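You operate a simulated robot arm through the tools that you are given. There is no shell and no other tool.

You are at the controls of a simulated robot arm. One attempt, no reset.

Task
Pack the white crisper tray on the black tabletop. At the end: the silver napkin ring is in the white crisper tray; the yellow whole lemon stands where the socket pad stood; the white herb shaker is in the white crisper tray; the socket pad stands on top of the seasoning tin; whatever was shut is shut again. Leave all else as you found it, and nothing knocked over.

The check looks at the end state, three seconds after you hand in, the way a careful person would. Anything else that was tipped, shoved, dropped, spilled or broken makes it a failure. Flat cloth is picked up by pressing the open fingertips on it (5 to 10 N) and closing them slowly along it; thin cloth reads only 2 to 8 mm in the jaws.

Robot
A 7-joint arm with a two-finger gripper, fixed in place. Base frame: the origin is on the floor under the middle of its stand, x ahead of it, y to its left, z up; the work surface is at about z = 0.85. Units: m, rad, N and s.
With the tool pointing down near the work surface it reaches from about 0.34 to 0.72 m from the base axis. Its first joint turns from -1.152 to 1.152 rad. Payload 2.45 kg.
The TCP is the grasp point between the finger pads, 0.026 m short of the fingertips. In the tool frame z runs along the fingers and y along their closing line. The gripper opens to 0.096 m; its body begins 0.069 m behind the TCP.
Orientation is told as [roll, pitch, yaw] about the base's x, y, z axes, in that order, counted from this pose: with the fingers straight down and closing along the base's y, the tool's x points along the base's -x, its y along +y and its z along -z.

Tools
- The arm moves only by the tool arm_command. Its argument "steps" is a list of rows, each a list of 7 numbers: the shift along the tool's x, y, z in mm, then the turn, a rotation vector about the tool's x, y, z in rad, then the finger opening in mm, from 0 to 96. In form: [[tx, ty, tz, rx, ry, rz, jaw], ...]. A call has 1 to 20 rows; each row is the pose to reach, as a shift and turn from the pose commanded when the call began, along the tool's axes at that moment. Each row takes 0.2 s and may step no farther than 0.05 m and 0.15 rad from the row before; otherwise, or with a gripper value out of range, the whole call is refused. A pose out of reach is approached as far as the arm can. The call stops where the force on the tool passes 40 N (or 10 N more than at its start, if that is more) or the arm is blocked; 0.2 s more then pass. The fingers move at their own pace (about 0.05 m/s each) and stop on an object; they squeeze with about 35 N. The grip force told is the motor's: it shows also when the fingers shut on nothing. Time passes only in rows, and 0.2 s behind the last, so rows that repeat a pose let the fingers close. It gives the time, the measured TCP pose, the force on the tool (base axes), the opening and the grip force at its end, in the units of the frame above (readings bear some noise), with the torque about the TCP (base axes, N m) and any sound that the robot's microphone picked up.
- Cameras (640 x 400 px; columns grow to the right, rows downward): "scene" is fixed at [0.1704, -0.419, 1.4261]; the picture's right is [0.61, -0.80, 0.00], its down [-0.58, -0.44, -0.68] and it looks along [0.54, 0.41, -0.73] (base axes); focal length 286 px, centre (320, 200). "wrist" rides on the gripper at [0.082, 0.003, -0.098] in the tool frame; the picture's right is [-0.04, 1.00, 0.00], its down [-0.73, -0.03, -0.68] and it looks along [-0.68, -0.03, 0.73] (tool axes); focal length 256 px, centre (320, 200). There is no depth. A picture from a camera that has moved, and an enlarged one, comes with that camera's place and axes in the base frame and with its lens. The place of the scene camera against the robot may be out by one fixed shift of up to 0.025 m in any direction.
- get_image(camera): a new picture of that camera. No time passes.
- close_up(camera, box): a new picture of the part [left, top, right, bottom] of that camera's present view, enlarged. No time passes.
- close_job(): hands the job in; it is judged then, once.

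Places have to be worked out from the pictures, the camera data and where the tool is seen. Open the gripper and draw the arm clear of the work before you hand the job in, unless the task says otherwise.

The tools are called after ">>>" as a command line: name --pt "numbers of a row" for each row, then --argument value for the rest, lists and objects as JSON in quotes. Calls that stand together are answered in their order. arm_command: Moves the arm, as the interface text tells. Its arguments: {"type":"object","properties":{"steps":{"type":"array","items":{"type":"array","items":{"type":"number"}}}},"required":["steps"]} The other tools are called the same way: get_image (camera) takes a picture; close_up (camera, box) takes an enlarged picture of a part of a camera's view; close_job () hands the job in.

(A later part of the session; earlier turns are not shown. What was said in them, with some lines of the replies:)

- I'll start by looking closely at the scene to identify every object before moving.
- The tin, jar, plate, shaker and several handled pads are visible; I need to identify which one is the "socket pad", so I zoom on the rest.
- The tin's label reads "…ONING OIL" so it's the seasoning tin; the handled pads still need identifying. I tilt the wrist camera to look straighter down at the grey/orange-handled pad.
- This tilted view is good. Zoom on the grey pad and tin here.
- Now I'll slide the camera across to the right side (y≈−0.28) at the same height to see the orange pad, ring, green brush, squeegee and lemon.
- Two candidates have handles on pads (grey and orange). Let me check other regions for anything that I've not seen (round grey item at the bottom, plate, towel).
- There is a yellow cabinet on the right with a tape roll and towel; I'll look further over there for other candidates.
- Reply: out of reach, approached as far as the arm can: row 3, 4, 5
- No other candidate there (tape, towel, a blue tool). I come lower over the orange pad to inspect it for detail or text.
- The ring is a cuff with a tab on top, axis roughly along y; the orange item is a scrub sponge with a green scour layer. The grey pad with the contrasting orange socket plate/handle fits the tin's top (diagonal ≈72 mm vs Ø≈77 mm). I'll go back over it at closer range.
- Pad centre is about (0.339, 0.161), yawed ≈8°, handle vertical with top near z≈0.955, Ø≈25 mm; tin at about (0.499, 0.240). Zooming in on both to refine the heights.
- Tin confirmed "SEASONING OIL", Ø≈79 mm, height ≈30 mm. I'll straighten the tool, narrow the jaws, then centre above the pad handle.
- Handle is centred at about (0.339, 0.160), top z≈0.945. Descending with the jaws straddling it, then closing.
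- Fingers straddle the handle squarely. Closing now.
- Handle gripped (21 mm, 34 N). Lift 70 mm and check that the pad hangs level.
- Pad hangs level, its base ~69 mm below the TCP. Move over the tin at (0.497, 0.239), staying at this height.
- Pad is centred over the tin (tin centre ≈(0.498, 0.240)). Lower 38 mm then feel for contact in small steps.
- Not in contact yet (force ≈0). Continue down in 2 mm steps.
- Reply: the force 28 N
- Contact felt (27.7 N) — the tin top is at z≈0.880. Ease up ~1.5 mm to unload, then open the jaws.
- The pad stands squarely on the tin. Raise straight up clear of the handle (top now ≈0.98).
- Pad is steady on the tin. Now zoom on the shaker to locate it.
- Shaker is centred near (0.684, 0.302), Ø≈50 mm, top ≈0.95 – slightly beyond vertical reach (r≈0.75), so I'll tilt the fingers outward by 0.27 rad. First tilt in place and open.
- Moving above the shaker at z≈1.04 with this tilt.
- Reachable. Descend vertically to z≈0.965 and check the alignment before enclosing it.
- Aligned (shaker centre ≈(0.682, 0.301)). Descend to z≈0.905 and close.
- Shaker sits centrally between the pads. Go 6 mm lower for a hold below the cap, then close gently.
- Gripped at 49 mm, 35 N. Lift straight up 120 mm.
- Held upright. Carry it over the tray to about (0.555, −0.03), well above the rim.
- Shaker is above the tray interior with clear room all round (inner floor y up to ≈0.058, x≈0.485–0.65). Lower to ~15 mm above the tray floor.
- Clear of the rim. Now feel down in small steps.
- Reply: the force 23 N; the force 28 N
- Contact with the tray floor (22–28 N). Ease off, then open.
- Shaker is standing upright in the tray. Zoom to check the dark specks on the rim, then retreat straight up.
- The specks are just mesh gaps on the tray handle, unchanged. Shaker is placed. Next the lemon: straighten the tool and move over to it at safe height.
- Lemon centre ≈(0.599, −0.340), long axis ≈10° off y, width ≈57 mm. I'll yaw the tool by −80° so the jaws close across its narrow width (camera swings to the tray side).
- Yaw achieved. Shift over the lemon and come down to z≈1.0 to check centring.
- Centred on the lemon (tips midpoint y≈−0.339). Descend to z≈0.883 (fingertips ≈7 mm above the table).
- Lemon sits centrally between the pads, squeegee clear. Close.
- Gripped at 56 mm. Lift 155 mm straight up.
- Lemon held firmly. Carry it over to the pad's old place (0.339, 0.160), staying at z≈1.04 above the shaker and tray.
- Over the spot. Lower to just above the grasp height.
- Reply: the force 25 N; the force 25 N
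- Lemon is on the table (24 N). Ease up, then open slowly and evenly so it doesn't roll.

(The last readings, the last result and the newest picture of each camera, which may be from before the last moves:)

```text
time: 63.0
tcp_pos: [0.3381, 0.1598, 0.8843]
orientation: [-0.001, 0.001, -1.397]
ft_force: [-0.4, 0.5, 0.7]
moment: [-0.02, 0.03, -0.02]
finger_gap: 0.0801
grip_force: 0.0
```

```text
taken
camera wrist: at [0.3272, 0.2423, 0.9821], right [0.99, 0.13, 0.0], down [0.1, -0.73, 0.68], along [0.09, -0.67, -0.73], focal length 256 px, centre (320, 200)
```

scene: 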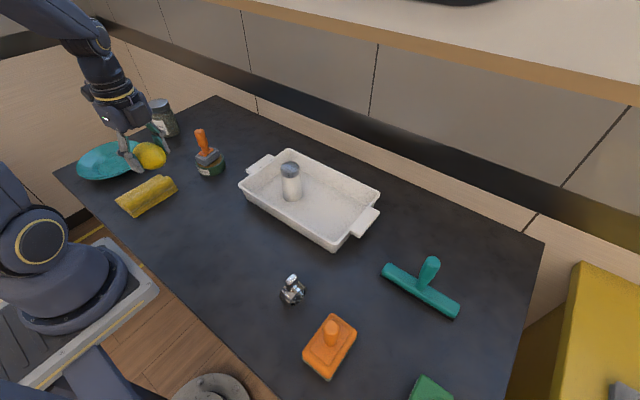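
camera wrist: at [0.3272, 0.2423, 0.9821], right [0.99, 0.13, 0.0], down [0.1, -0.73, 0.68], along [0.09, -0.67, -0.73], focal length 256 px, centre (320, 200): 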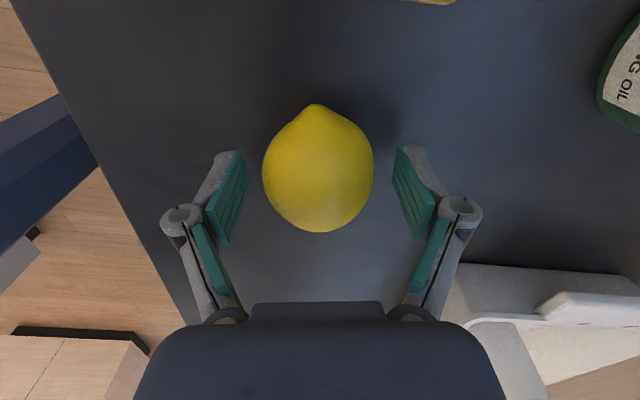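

Lemon released and staying put. Raise straight up and check.

>>> arm_command --pt "0 0 -10 0 0 0 80" --pt "0 0 -40 0 0 0 80" --pt "0 0 -85 0 0 0 80" --pt "0 0 -130 0 0 0 80" --pt "0 0 -175 0 0 0 80"

>>> get_image --camera "wrist"

>>> get_image --camera "scene"

```text
time: 64.2
tcp_pos: [0.3391, 0.1585, 1.0602]
orientation: [0.001, -0.002, -1.396]
ft_force: [0.8, -0.1, 0.6]
moment: [0.01, 0.02, -0.04]
finger_gap: 0.08
grip_force: 0.1
```

```text
taken
camera wrist: at [0.3275, 0.2415, 1.1574], right [0.99, 0.13, 0.0], down [0.1, -0.73, 0.68], along [0.09, -0.67, -0.73], focal length 256 px, centre (320, 200)
```

wrist: 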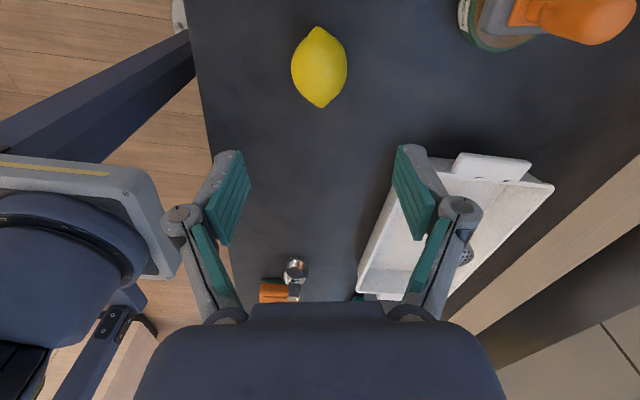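

```text
taken
```

scene: 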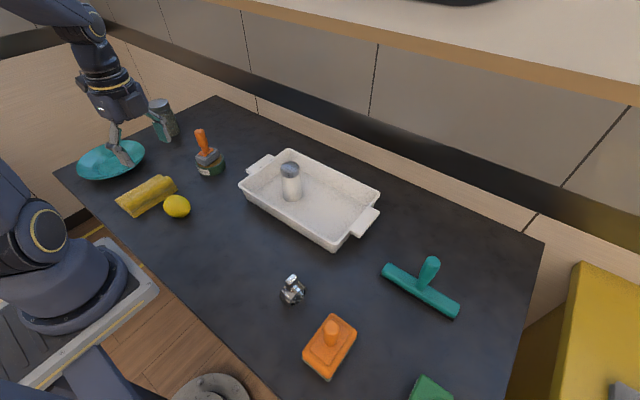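

Lemon sits exactly at the old pad spot. Now unwind the yaw while moving over to the napkin ring near (0.339, −0.218).

>>> arm_command --pt "-37 -6.6 0 0 0 -0.14 80" --pt "-75 -13 0 0 0 -0.28 80" --pt "-112 -20 0 0 0 -0.42 80" --pt "-150 -26 0 0 0 -0.56 80" --pt "-187 -33 0 0 0 -0.7 80" --pt "-225 -39 0 0 0 -0.84 80" --pt "-262 -46 0 0 0 -0.98 80" --pt "-300 -53 0 0 0 -1.12 80" --pt "-337 -59 0 0 0 -1.26 80" --pt "-372 -65.3 0 0 0 -1.396 80" --pt "-372 -65.3 0 0 0 -1.396 80"

>>> get_image --camera "wrist"

>>> close_up --camera "wrist" --box '[260, 20, 380, 120]'

```text
time: 66.6
tcp_pos: [0.3396, -0.2178, 1.0602]
orientation: [0.001, -0.001, 0.001]
ft_force: [-0.1, -0.1, 0.3]
moment: [0.01, 0.02, 0.0]
finger_gap: 0.0801
grip_force: 0.1
```

```text
taken
camera wrist: at [0.2582, -0.2139, 1.1577], right [0.04, 1.0, 0.0], down [0.73, -0.03, 0.68], along [0.68, -0.03, -0.73], focal length 256 px, centre (320, 200)
```

wrist: 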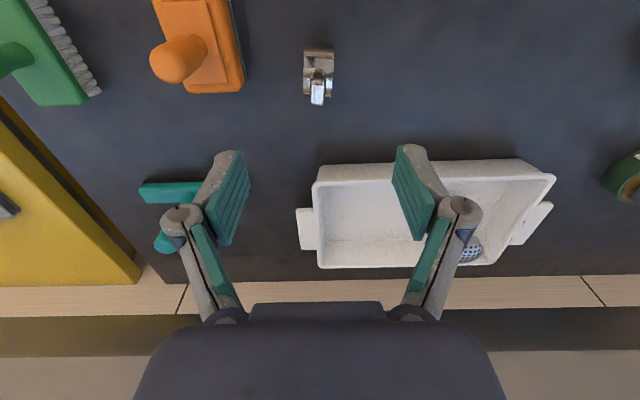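

```text
4.00 times, centred on (320, 70) of wrist
camera zoom: at [0.2582, -0.2139, 1.1577], right [0.04, 1.0, 0.0], down [0.73, -0.03, 0.68], along [0.68, -0.03, -0.73], focal length 1024 px, centre (320, 720)
```

zoom: 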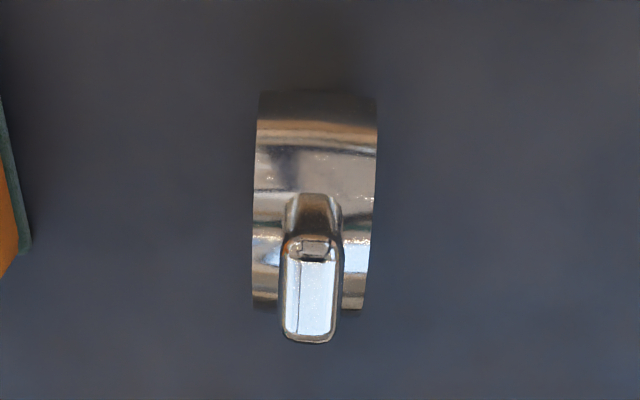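

Ring: OD ≈49 mm centred near (0.341, −0.2195), with an upright tab (≈13 mm thick, top z≈0.938) yawed ≈−5°. I'll grip the tab from above; align yaw, narrow jaws and descend partway.

>>> arm_command --pt "-1.4 -1.7 30 0 0 0.08 60" --pt "-1.4 -1.7 65 0 0 0.08 50" --pt "-1.4 -1.7 95 0 0 0.08 46" --pt "-1.4 -1.7 95 0 0 0.08 46"

>>> get_image --camera "wrist"

>>> close_up --camera "scene" --box '[240, 220, 350, 320]'

```text
time: 67.6
tcp_pos: [0.3414, -0.2197, 0.9626]
orientation: [0.001, 0.0, -0.079]
ft_force: [-0.2, -0.6, -0.8]
moment: [-0.01, 0.03, -0.02]
finger_gap: 0.0461
grip_force: 0.0
```

```text
taken
camera wrist: at [0.2596, -0.2079, 1.0619], right [0.12, 0.99, 0.0], down [0.73, -0.09, 0.68], along [0.67, -0.08, -0.73], focal length 256 px, centre (320, 200)
```

wrist: 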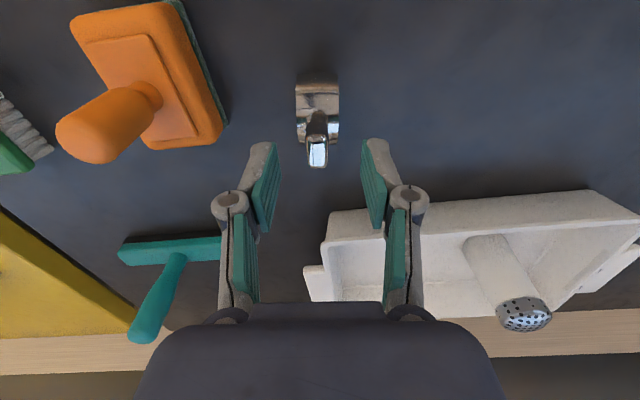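

```text
4.00 times, centred on (295, 270) of scene
camera zoom: at [0.1704, -0.419, 1.4261], right [0.61, -0.8, 0.0], down [-0.58, -0.44, -0.68], along [0.54, 0.41, -0.73], focal length 1146 px, centre (420, -80)
```

zoom: 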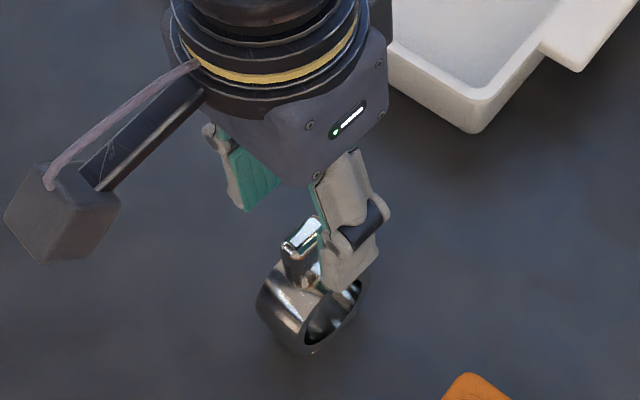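

Tab is centred between the fingers (top z≈0.935). Descend to z≈0.931 and close.

>>> arm_command --pt "0 0 15 0 0 0 46" --pt "0 0 25 0 0 0 46" --pt "0 0 31 0 0 0 46" --pt "0 0 31 0 0 0 46"

>>> get_image --camera "wrist"

>>> close_up --camera "scene" --box '[240, 220, 350, 320]'

```text
time: 68.6
tcp_pos: [0.3402, -0.2189, 0.9325]
orientation: [-0.001, 0.0, -0.079]
ft_force: [0.4, 1.0, 0.1]
moment: [-0.02, -0.01, 0.0]
finger_gap: 0.0458
grip_force: 0.1
```

```text
taken
camera wrist: at [0.2592, -0.208, 1.0311], right [0.12, 0.99, 0.0], down [0.73, -0.09, 0.68], along [0.67, -0.08, -0.73], focal length 256 px, centre (320, 200)
```

wrist: 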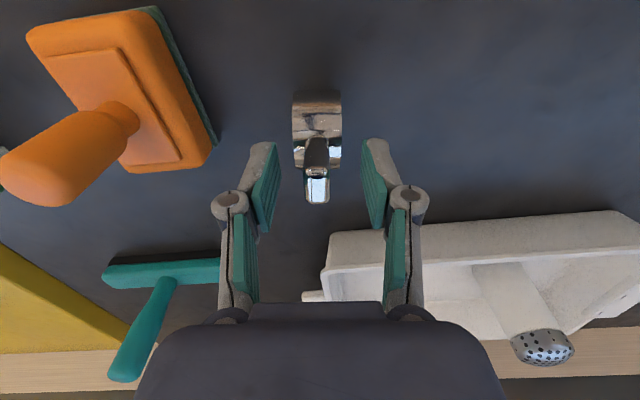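

```text
4.00 times, centred on (295, 270) of scene
camera zoom: at [0.1704, -0.419, 1.4261], right [0.61, -0.8, 0.0], down [-0.58, -0.44, -0.68], along [0.54, 0.41, -0.73], focal length 1146 px, centre (420, -80)
```

zoom: 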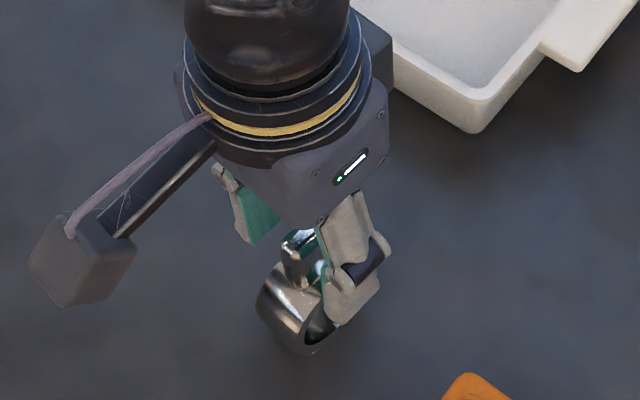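

Fingertips straddle the tab above the ring body. Close gently.

>>> arm_command --pt "0 0 0 0 0 0 34" --pt "0 0 0 0 0 0 24" --pt "0 0 0 0 0 0 14" --pt "0 0 0 0 0 0 5" --pt "0 0 0 0 0 0 3" --pt "0 0 0 0 0 0 3"

>>> get_image --camera "wrist"

```text
time: 70.0
tcp_pos: [0.3397, -0.219, 0.9342]
orientation: [-0.001, -0.001, -0.081]
ft_force: [0.5, 0.0, -0.2]
moment: [-0.02, 0.0, -0.02]
finger_gap: 0.0131
grip_force: 35.3
```

```text
taken
camera wrist: at [0.2592, -0.208, 1.0313], right [0.12, 0.99, 0.0], down [0.73, -0.09, 0.68], along [0.67, -0.08, -0.73], focal length 256 px, centre (320, 200)
```

wrist: 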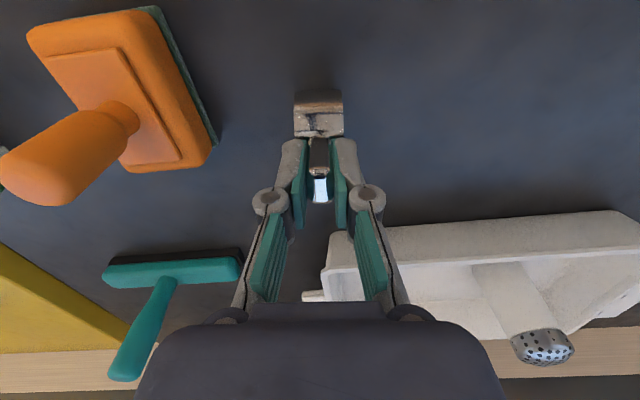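

Tab gripped (13 mm). Lift 100 mm and check.

>>> arm_command --pt "0 0 -8 0 0 0 3" --pt "0 0 -30 0 0 0 3" --pt "0 0 -65 0 0 0 3" --pt "0 0 -100 0 0 0 3" --pt "0 0 -100 0 0 0 3"

>>> get_image --camera "wrist"

>>> close_up --camera "scene" --box '[230, 190, 350, 310]'

```text
time: 71.2
tcp_pos: [0.3404, -0.2186, 1.0336]
orientation: [-0.001, 0.001, -0.081]
ft_force: [-0.4, 0.3, 0.2]
moment: [-0.01, 0.0, -0.01]
finger_gap: 0.0129
grip_force: 35.4
```

```text
taken
camera wrist: at [0.2592, -0.2078, 1.132], right [0.12, 0.99, 0.0], down [0.73, -0.09, 0.68], along [0.67, -0.08, -0.73], focal length 256 px, centre (320, 200)
```

wrist: 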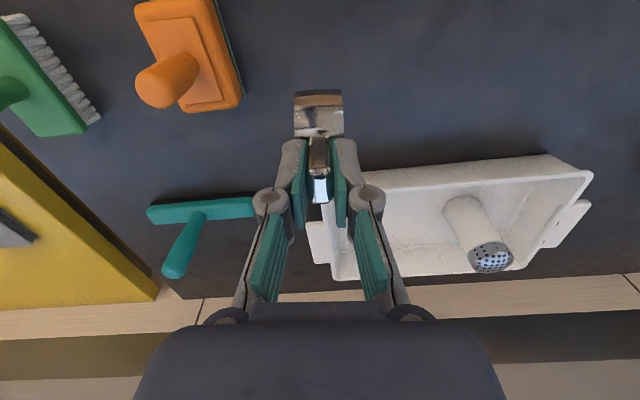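

```text
3.33 times, centred on (290, 250) of scene
camera zoom: at [0.1704, -0.419, 1.4261], right [0.61, -0.8, 0.0], down [-0.58, -0.44, -0.68], along [0.54, 0.41, -0.73], focal length 955 px, centre (420, 33)
```

zoom: 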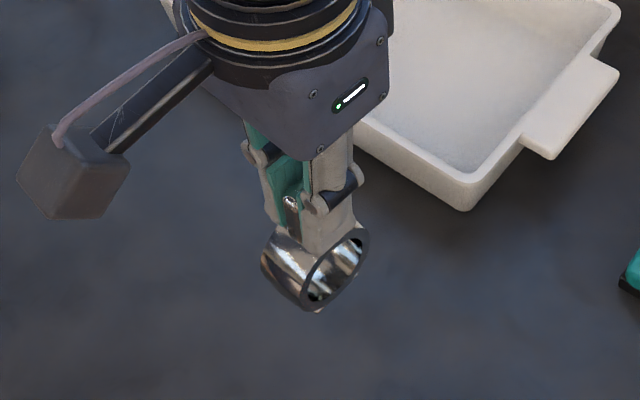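

Ring hangs upright. Carry it over the tray's right half at about (0.56, −0.145), clear of the shaker.

>>> arm_command --pt "-36 15 0 0 0 0 3" --pt "-71 30 0 0 0 0 3" --pt "-107 46 0 0 0 0 3" --pt "-142 61 0 0 0 0 3" --pt "-178 76 0 0 0 0 3" --pt "-213 91 0 0 0 0 3" --pt "-213 91 0 0 0 0 3"

>>> get_image --camera "wrist"

>>> close_up --camera "scene" --box '[230, 110, 410, 260]'

```text
time: 72.8
tcp_pos: [0.5588, -0.1443, 1.0322]
orientation: [0.0, -0.002, -0.081]
ft_force: [-0.3, 0.1, -0.3]
moment: [0.0, -0.03, 0.02]
finger_gap: 0.013
grip_force: 35.0
```

```text
taken
camera wrist: at [0.4784, -0.1337, 1.1302], right [0.12, 0.99, 0.0], down [0.73, -0.09, 0.68], along [0.67, -0.08, -0.73], focal length 256 px, centre (320, 200)
```

wrist: 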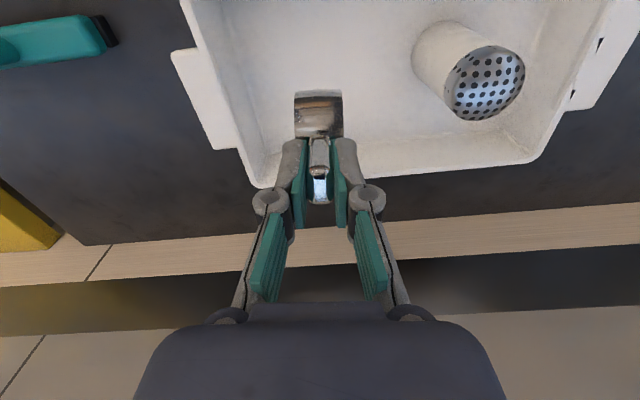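

```text
2.67 times, centred on (320, 185) of scene
camera zoom: at [0.1705, -0.419, 1.4261], right [0.61, -0.8, 0.0], down [-0.58, -0.44, -0.68], along [0.54, 0.41, -0.73], focal length 764 px, centre (320, 240)
```

zoom: 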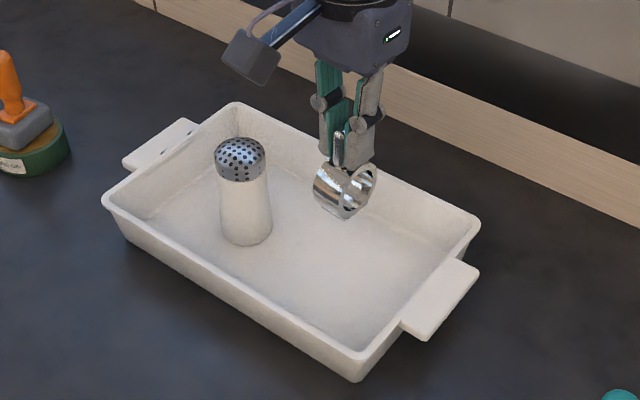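

Clear of walls and shaker. Lower to ~8 mm above the tray floor, then feel down.

>>> arm_command --pt "0 0 30 0 0 0 3" --pt "0 0 60 0 0 0 3" --pt "0 0 87 0 0 0 3" --pt "0 0 87 0 0 0 3"

>>> arm_command --pt "0 0 2 0 0 0 3" --pt "0 0 4 0 0 0 3" --pt "0 0 4 0 0 0 3"

>>> close_up --camera "scene" --box '[270, 130, 390, 240]'

```text
time: 73.8
tcp_pos: [0.5603, -0.1459, 0.9452]
orientation: [0.0, -0.001, -0.079]
ft_force: [-0.1, 0.2, -1.3]
moment: [-0.03, 0.02, -0.01]
finger_gap: 0.0128
grip_force: 34.9
```

```text
time: 74.6
tcp_pos: [0.5586, -0.1453, 0.9421]
orientation: [0.0, 0.0, -0.081]
ft_force: [-0.3, -0.2, -0.4]
moment: [0.01, 0.04, 0.02]
finger_gap: 0.013
grip_force: 34.8
```

```text
3.64 times, centred on (330, 185) of scene
camera zoom: at [0.1704, -0.419, 1.4261], right [0.61, -0.8, 0.0], down [-0.58, -0.44, -0.68], along [0.54, 0.41, -0.73], focal length 1042 px, centre (284, 254)
```

zoom: 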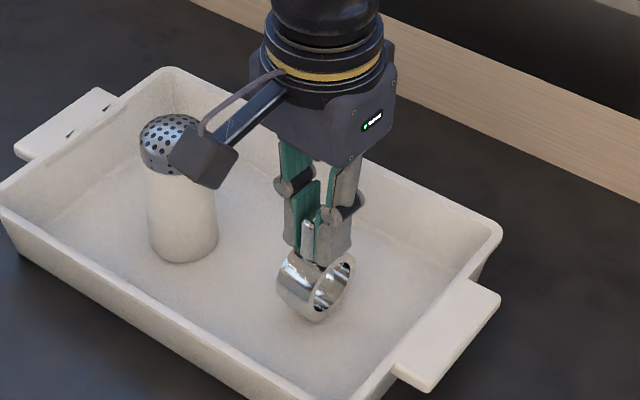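

>>> arm_command --pt "0 0 1 0 0 0 3" --pt "0 0 2 0 0 0 3" --pt "0 0 2 0 0 0 3"

>>> arm_command --pt "0 0 1 0 0 0 3" --pt "0 0 1.5 0 0 0 3" --pt "0 0 1.5 0 0 0 3"

>>> arm_command --pt "0 0 1 0 0 0 3" --pt "0 0 1 0 0 0 3"

```text
time: 75.4
tcp_pos: [0.5597, -0.1454, 0.9409]
orientation: [0.0, -0.001, -0.081]
ft_force: [-0.2, 0.6, -0.7]
moment: [-0.03, 0.0, -0.01]
finger_gap: 0.0134
grip_force: 35.5
```

```text
time: 76.2
tcp_pos: [0.5585, -0.1449, 0.9386]
orientation: [0.0, 0.0, -0.079]
ft_force: [0.2, 0.6, -0.7]
moment: [-0.06, 0.03, 0.03]
finger_gap: 0.013
grip_force: 35.5
```

```text
time: 76.8
tcp_pos: [0.56, -0.1455, 0.937]
orientation: [0.001, 0.001, -0.079]
ft_force: [-0.2, 0.8, 0.2]
moment: [0.01, 0.0, -0.01]
finger_gap: 0.0132
grip_force: 34.2
```

>>> arm_command --pt "0 0 1 0 0 0 3" --pt "0 0 1 0 0 0 3"

>>> arm_command --pt "0 0 0.8 0 0 0 3" --pt "0 0 0.8 0 0 0 3"

```text
time: 77.4
tcp_pos: [0.559, -0.1456, 0.9365]
orientation: [0.001, -0.002, -0.082]
ft_force: [-2.8, 0.4, 6.6]
moment: [0.06, 0.15, -0.01]
finger_gap: 0.013
grip_force: 34.9
```

```text
time: 78.0
tcp_pos: [0.5588, -0.1452, 0.9374]
orientation: [0.0, -0.001, -0.079]
ft_force: [-4.4, 1.2, 20.4]
moment: [0.08, 0.43, -0.04]
finger_gap: 0.013
grip_force: 34.8
```

Contact (20 N). Ease up ~1 mm and open slowly.

>>> arm_command --pt "0 0 -0.7 0 0 0 3" --pt "0 0 -1.1 0 0 0 3" --pt "0 0 -1.1 0 0 0 3"

>>> arm_command --pt "0 0 0 0 0 0 13" --pt "0 0 0 0 0 0 15" --pt "0 0 0 0 0 0 18" --pt "0 0 0 0 0 0 23" --pt "0 0 0 0 0 0 30" --pt "0 0 0 0 0 0 38" --pt "0 0 0 0 0 0 44" --pt "0 0 0 0 0 0 44"

>>> get_image --camera "wrist"

>>> close_up --camera "scene" --box '[270, 130, 390, 240]'

```text
time: 78.8
tcp_pos: [0.5589, -0.1459, 0.9358]
orientation: [0.001, -0.001, -0.079]
ft_force: [1.2, -1.2, 10.3]
moment: [-0.06, -0.06, 0.0]
finger_gap: 0.0126
grip_force: 34.7
```

```text
time: 80.6
tcp_pos: [0.5603, -0.1455, 0.9346]
orientation: [0.0, 0.0, -0.08]
ft_force: [0.9, 0.2, -0.4]
moment: [0.0, 0.02, 0.0]
finger_gap: 0.0441
grip_force: 0.0
```

```text
taken
camera wrist: at [0.4786, -0.1347, 1.0348], right [0.12, 0.99, 0.0], down [0.73, -0.09, 0.68], along [0.67, -0.08, -0.73], focal length 256 px, centre (320, 200)
```

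wrist: 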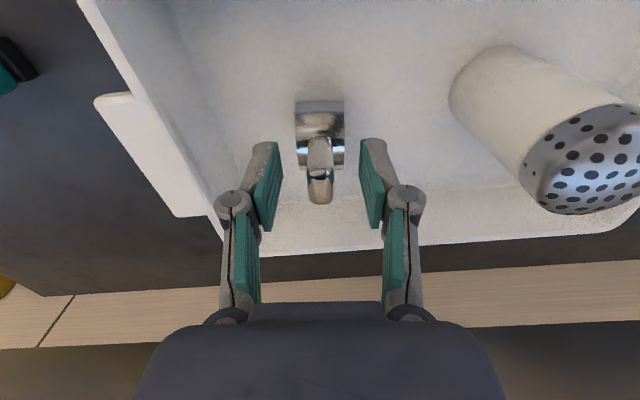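

```text
3.64 times, centred on (330, 185) of scene
camera zoom: at [0.1704, -0.419, 1.4261], right [0.61, -0.8, 0.0], down [-0.58, -0.44, -0.68], along [0.54, 0.41, -0.73], focal length 1042 px, centre (284, 254)
```

zoom: 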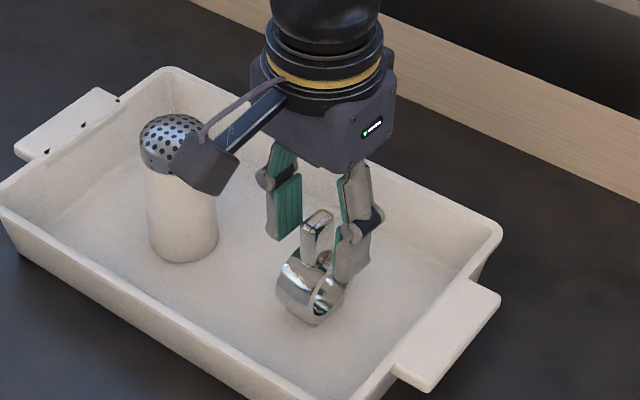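

Ring stands upright in the tray. Raise straight up and check everything.

>>> arm_command --pt "0 0 -10 0 0 0 44" --pt "0 0 -35 0 0 0 44" --pt "0 0 -80 0 0 0 44" --pt "0 0 -125 0 0 0 60" --pt "0 0 -170 0 0 0 80" --pt "0 0 -205 0 0 0 96"

>>> arm_command --pt "45 0 0 0 0 0 96" --pt "90 0 0 0 0 -0.04 96" --pt "135 0 0 0 0 -0.08 96" --pt "180 0 0 0 0 -0.08 96" --pt "180 0 0 0 0 -0.08 96"

>>> get_image --camera "wrist"

>>> get_image --camera "scene"

```text
time: 82.0
tcp_pos: [0.5596, -0.1442, 1.143]
orientation: [0.0, -0.001, -0.08]
ft_force: [0.2, 0.5, 0.0]
moment: [0.02, 0.01, -0.03]
finger_gap: 0.0961
grip_force: 0.0
```

```text
time: 83.2
tcp_pos: [0.3789, -0.1297, 1.142]
orientation: [0.001, 0.001, 0.001]
ft_force: [0.9, -1.0, 0.1]
moment: [-0.04, -0.02, 0.01]
finger_gap: 0.0964
grip_force: 0.1
```

```text
taken
camera wrist: at [0.2986, -0.1262, 1.2402], right [0.04, 1.0, 0.0], down [0.73, -0.03, 0.68], along [0.68, -0.03, -0.73], focal length 256 px, centre (320, 200)
```

wrist: 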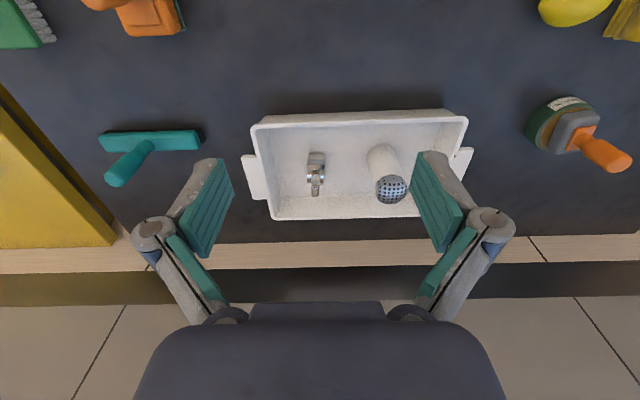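

```text
taken
```

scene: 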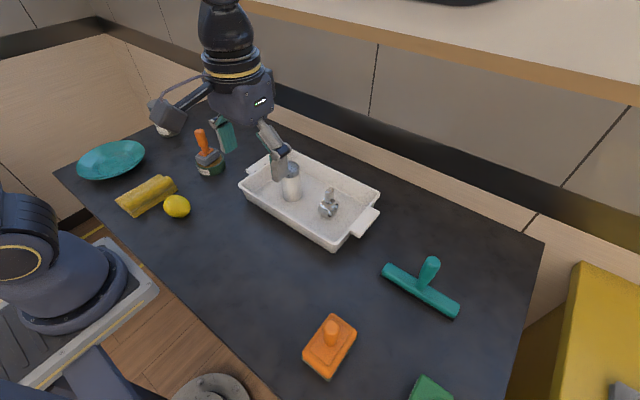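

Everything reads as intended: shaker and ring upright in the tray, pad on the tin, lemon in the pad's spot. I'll return the arm to its starting pose, clear of the work, and take a last check.

>>> arm_command --pt "0 45 0 0 0 0 96" --pt "0 90 0 0 0 0 96" --pt "0 135 0 0 0 0 96" --pt "0 180 0 0 0 0 96" --pt "0 225 0 0 0 0 96" --pt "0 270 0 0 0 0 96" --pt "-4 308 0 0 0 0 96" --pt "-4 308 0 0 0 0 96"

>>> get_image --camera "wrist"

>>> get_image --camera "scene"

>>> close_up --camera "scene" --box '[60, 90, 260, 230]'

>>> close_up --camera "scene" --box '[230, 130, 470, 330]'

```text
time: 85.0
tcp_pos: [0.3827, 0.1809, 1.1421]
orientation: [-0.001, -0.001, 0.002]
ft_force: [0.3, 0.5, -0.3]
moment: [-0.01, 0.03, 0.0]
finger_gap: 0.096
grip_force: 0.2
```

```text
taken
camera wrist: at [0.3021, 0.1835, 1.241], right [0.04, 1.0, 0.0], down [0.73, -0.03, 0.68], along [0.68, -0.03, -0.73], focal length 256 px, centre (320, 200)
```

wrist: 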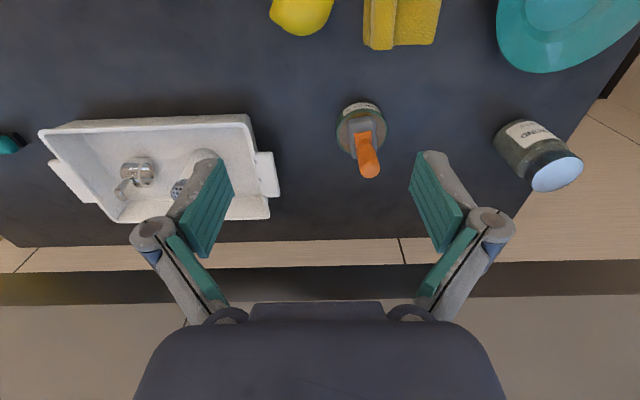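

```text
taken
```

scene: 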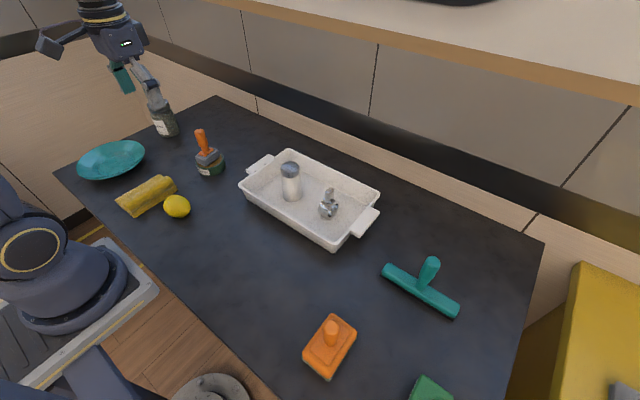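

```text
2.86 times, centred on (160, 160) of scene
camera zoom: at [0.1704, -0.4189, 1.4261], right [0.61, -0.8, 0.0], down [-0.58, -0.44, -0.68], along [0.54, 0.41, -0.73], focal length 818 px, centre (777, 314)
```

zoom: 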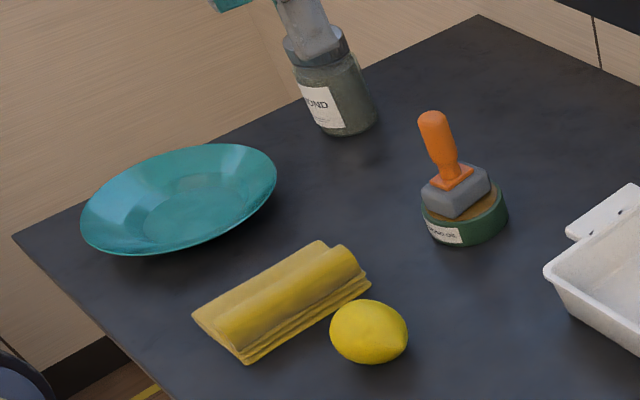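

```text
2.00 times, centred on (350, 230) of scene
camera zoom: at [0.1704, -0.4189, 1.4261], right [0.61, -0.8, 0.0], down [-0.58, -0.44, -0.68], along [0.54, 0.41, -0.73], focal length 573 px, centre (260, 140)
```

zoom: 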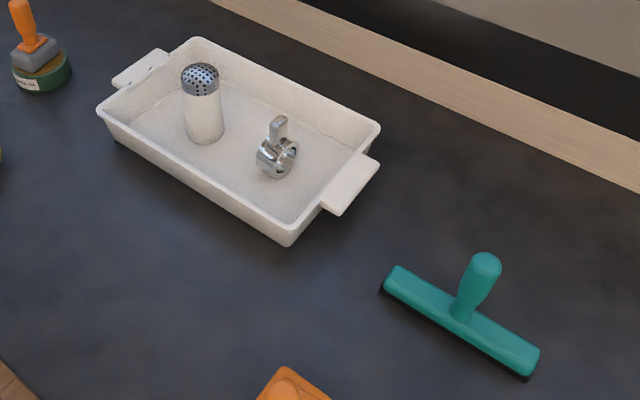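

I notice small dark marks on the tray's left handle; let me examine them closely before handing in.

>>> close_up --camera "scene" --box '[235, 145, 295, 195]'

>>> close_up --camera "wrist" --box '[220, 120, 300, 220]'

>>> close_up --camera "wrist" --box '[90, 120, 230, 230]'

```text
8.00 times, centred on (265, 170) of scene
camera zoom: at [0.1704, -0.4189, 1.4261], right [0.61, -0.8, 0.0], down [-0.58, -0.44, -0.68], along [0.54, 0.41, -0.73], focal length 2292 px, centre (760, 440)
```

zoom: 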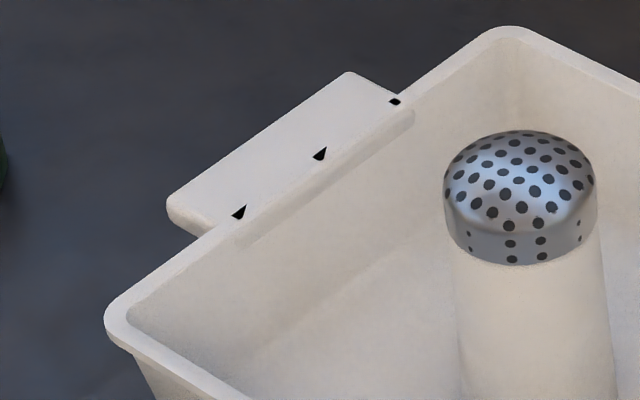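

```text
4.00 times, centred on (260, 170) of wrist
camera zoom: at [0.3021, 0.1835, 1.241], right [0.04, 1.0, 0.0], down [0.73, -0.03, 0.68], along [0.68, -0.03, -0.73], focal length 1024 px, centre (560, 320)
```

zoom: 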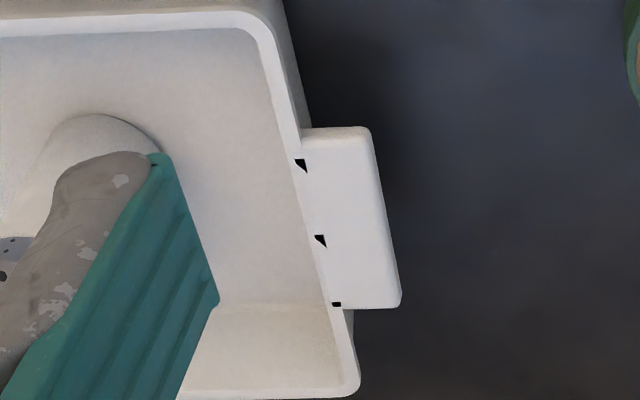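

```text
3.64 times, centred on (160, 175) of wrist
camera zoom: at [0.3021, 0.1835, 1.241], right [0.04, 1.0, 0.0], down [0.73, -0.03, 0.68], along [0.68, -0.03, -0.73], focal length 931 px, centre (902, 291)
```

zoom: 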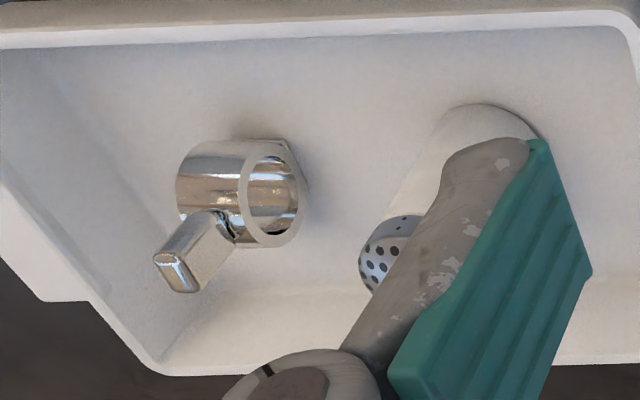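

The marks are just coplanar-surface rendering artefacts where handle and rim meet, and the tray has not moved. Final state: shaker and ring upright in the tray, pad standing on the tin, lemon on the pad's old spot, nothing else disturbed, gripper open and clear — handing in.

>>> close_job

```text
The job is handed in.
```

The job is handed in, and the last pictures showed everything in place; I don't have the judged result. One choice was a guess: no object was marked "socket pad".

- **Socket pad:** I took it to be the small grey pad with the orange handle, because the other handled pad, the orange one, looks like a scrub sponge. The grey pad also fits inside the tin's top. It stands level, centred on the tin labelled "SEASONING OIL". If the orange sponge was meant, both the pad and the lemon are in the wrong place.
- **Lemon:** it lies at about (0.339, 0.160), where the grey pad had stood. It did not roll after release.
- **Herb shaker and napkin ring:** both stand upright inside the white tray, about 0.1 m apart.
- **Everything else:** nothing was tipped or knocked over, and I had opened nothing that needed shutting. In the pictures the tray and the other objects look where they were at the start.

Small black marks appeared on the tray's left handle after the shaker went in. They look like rendering artefacts where the handle meets the rim.

The gripper is open and the arm is back near its starting pose.
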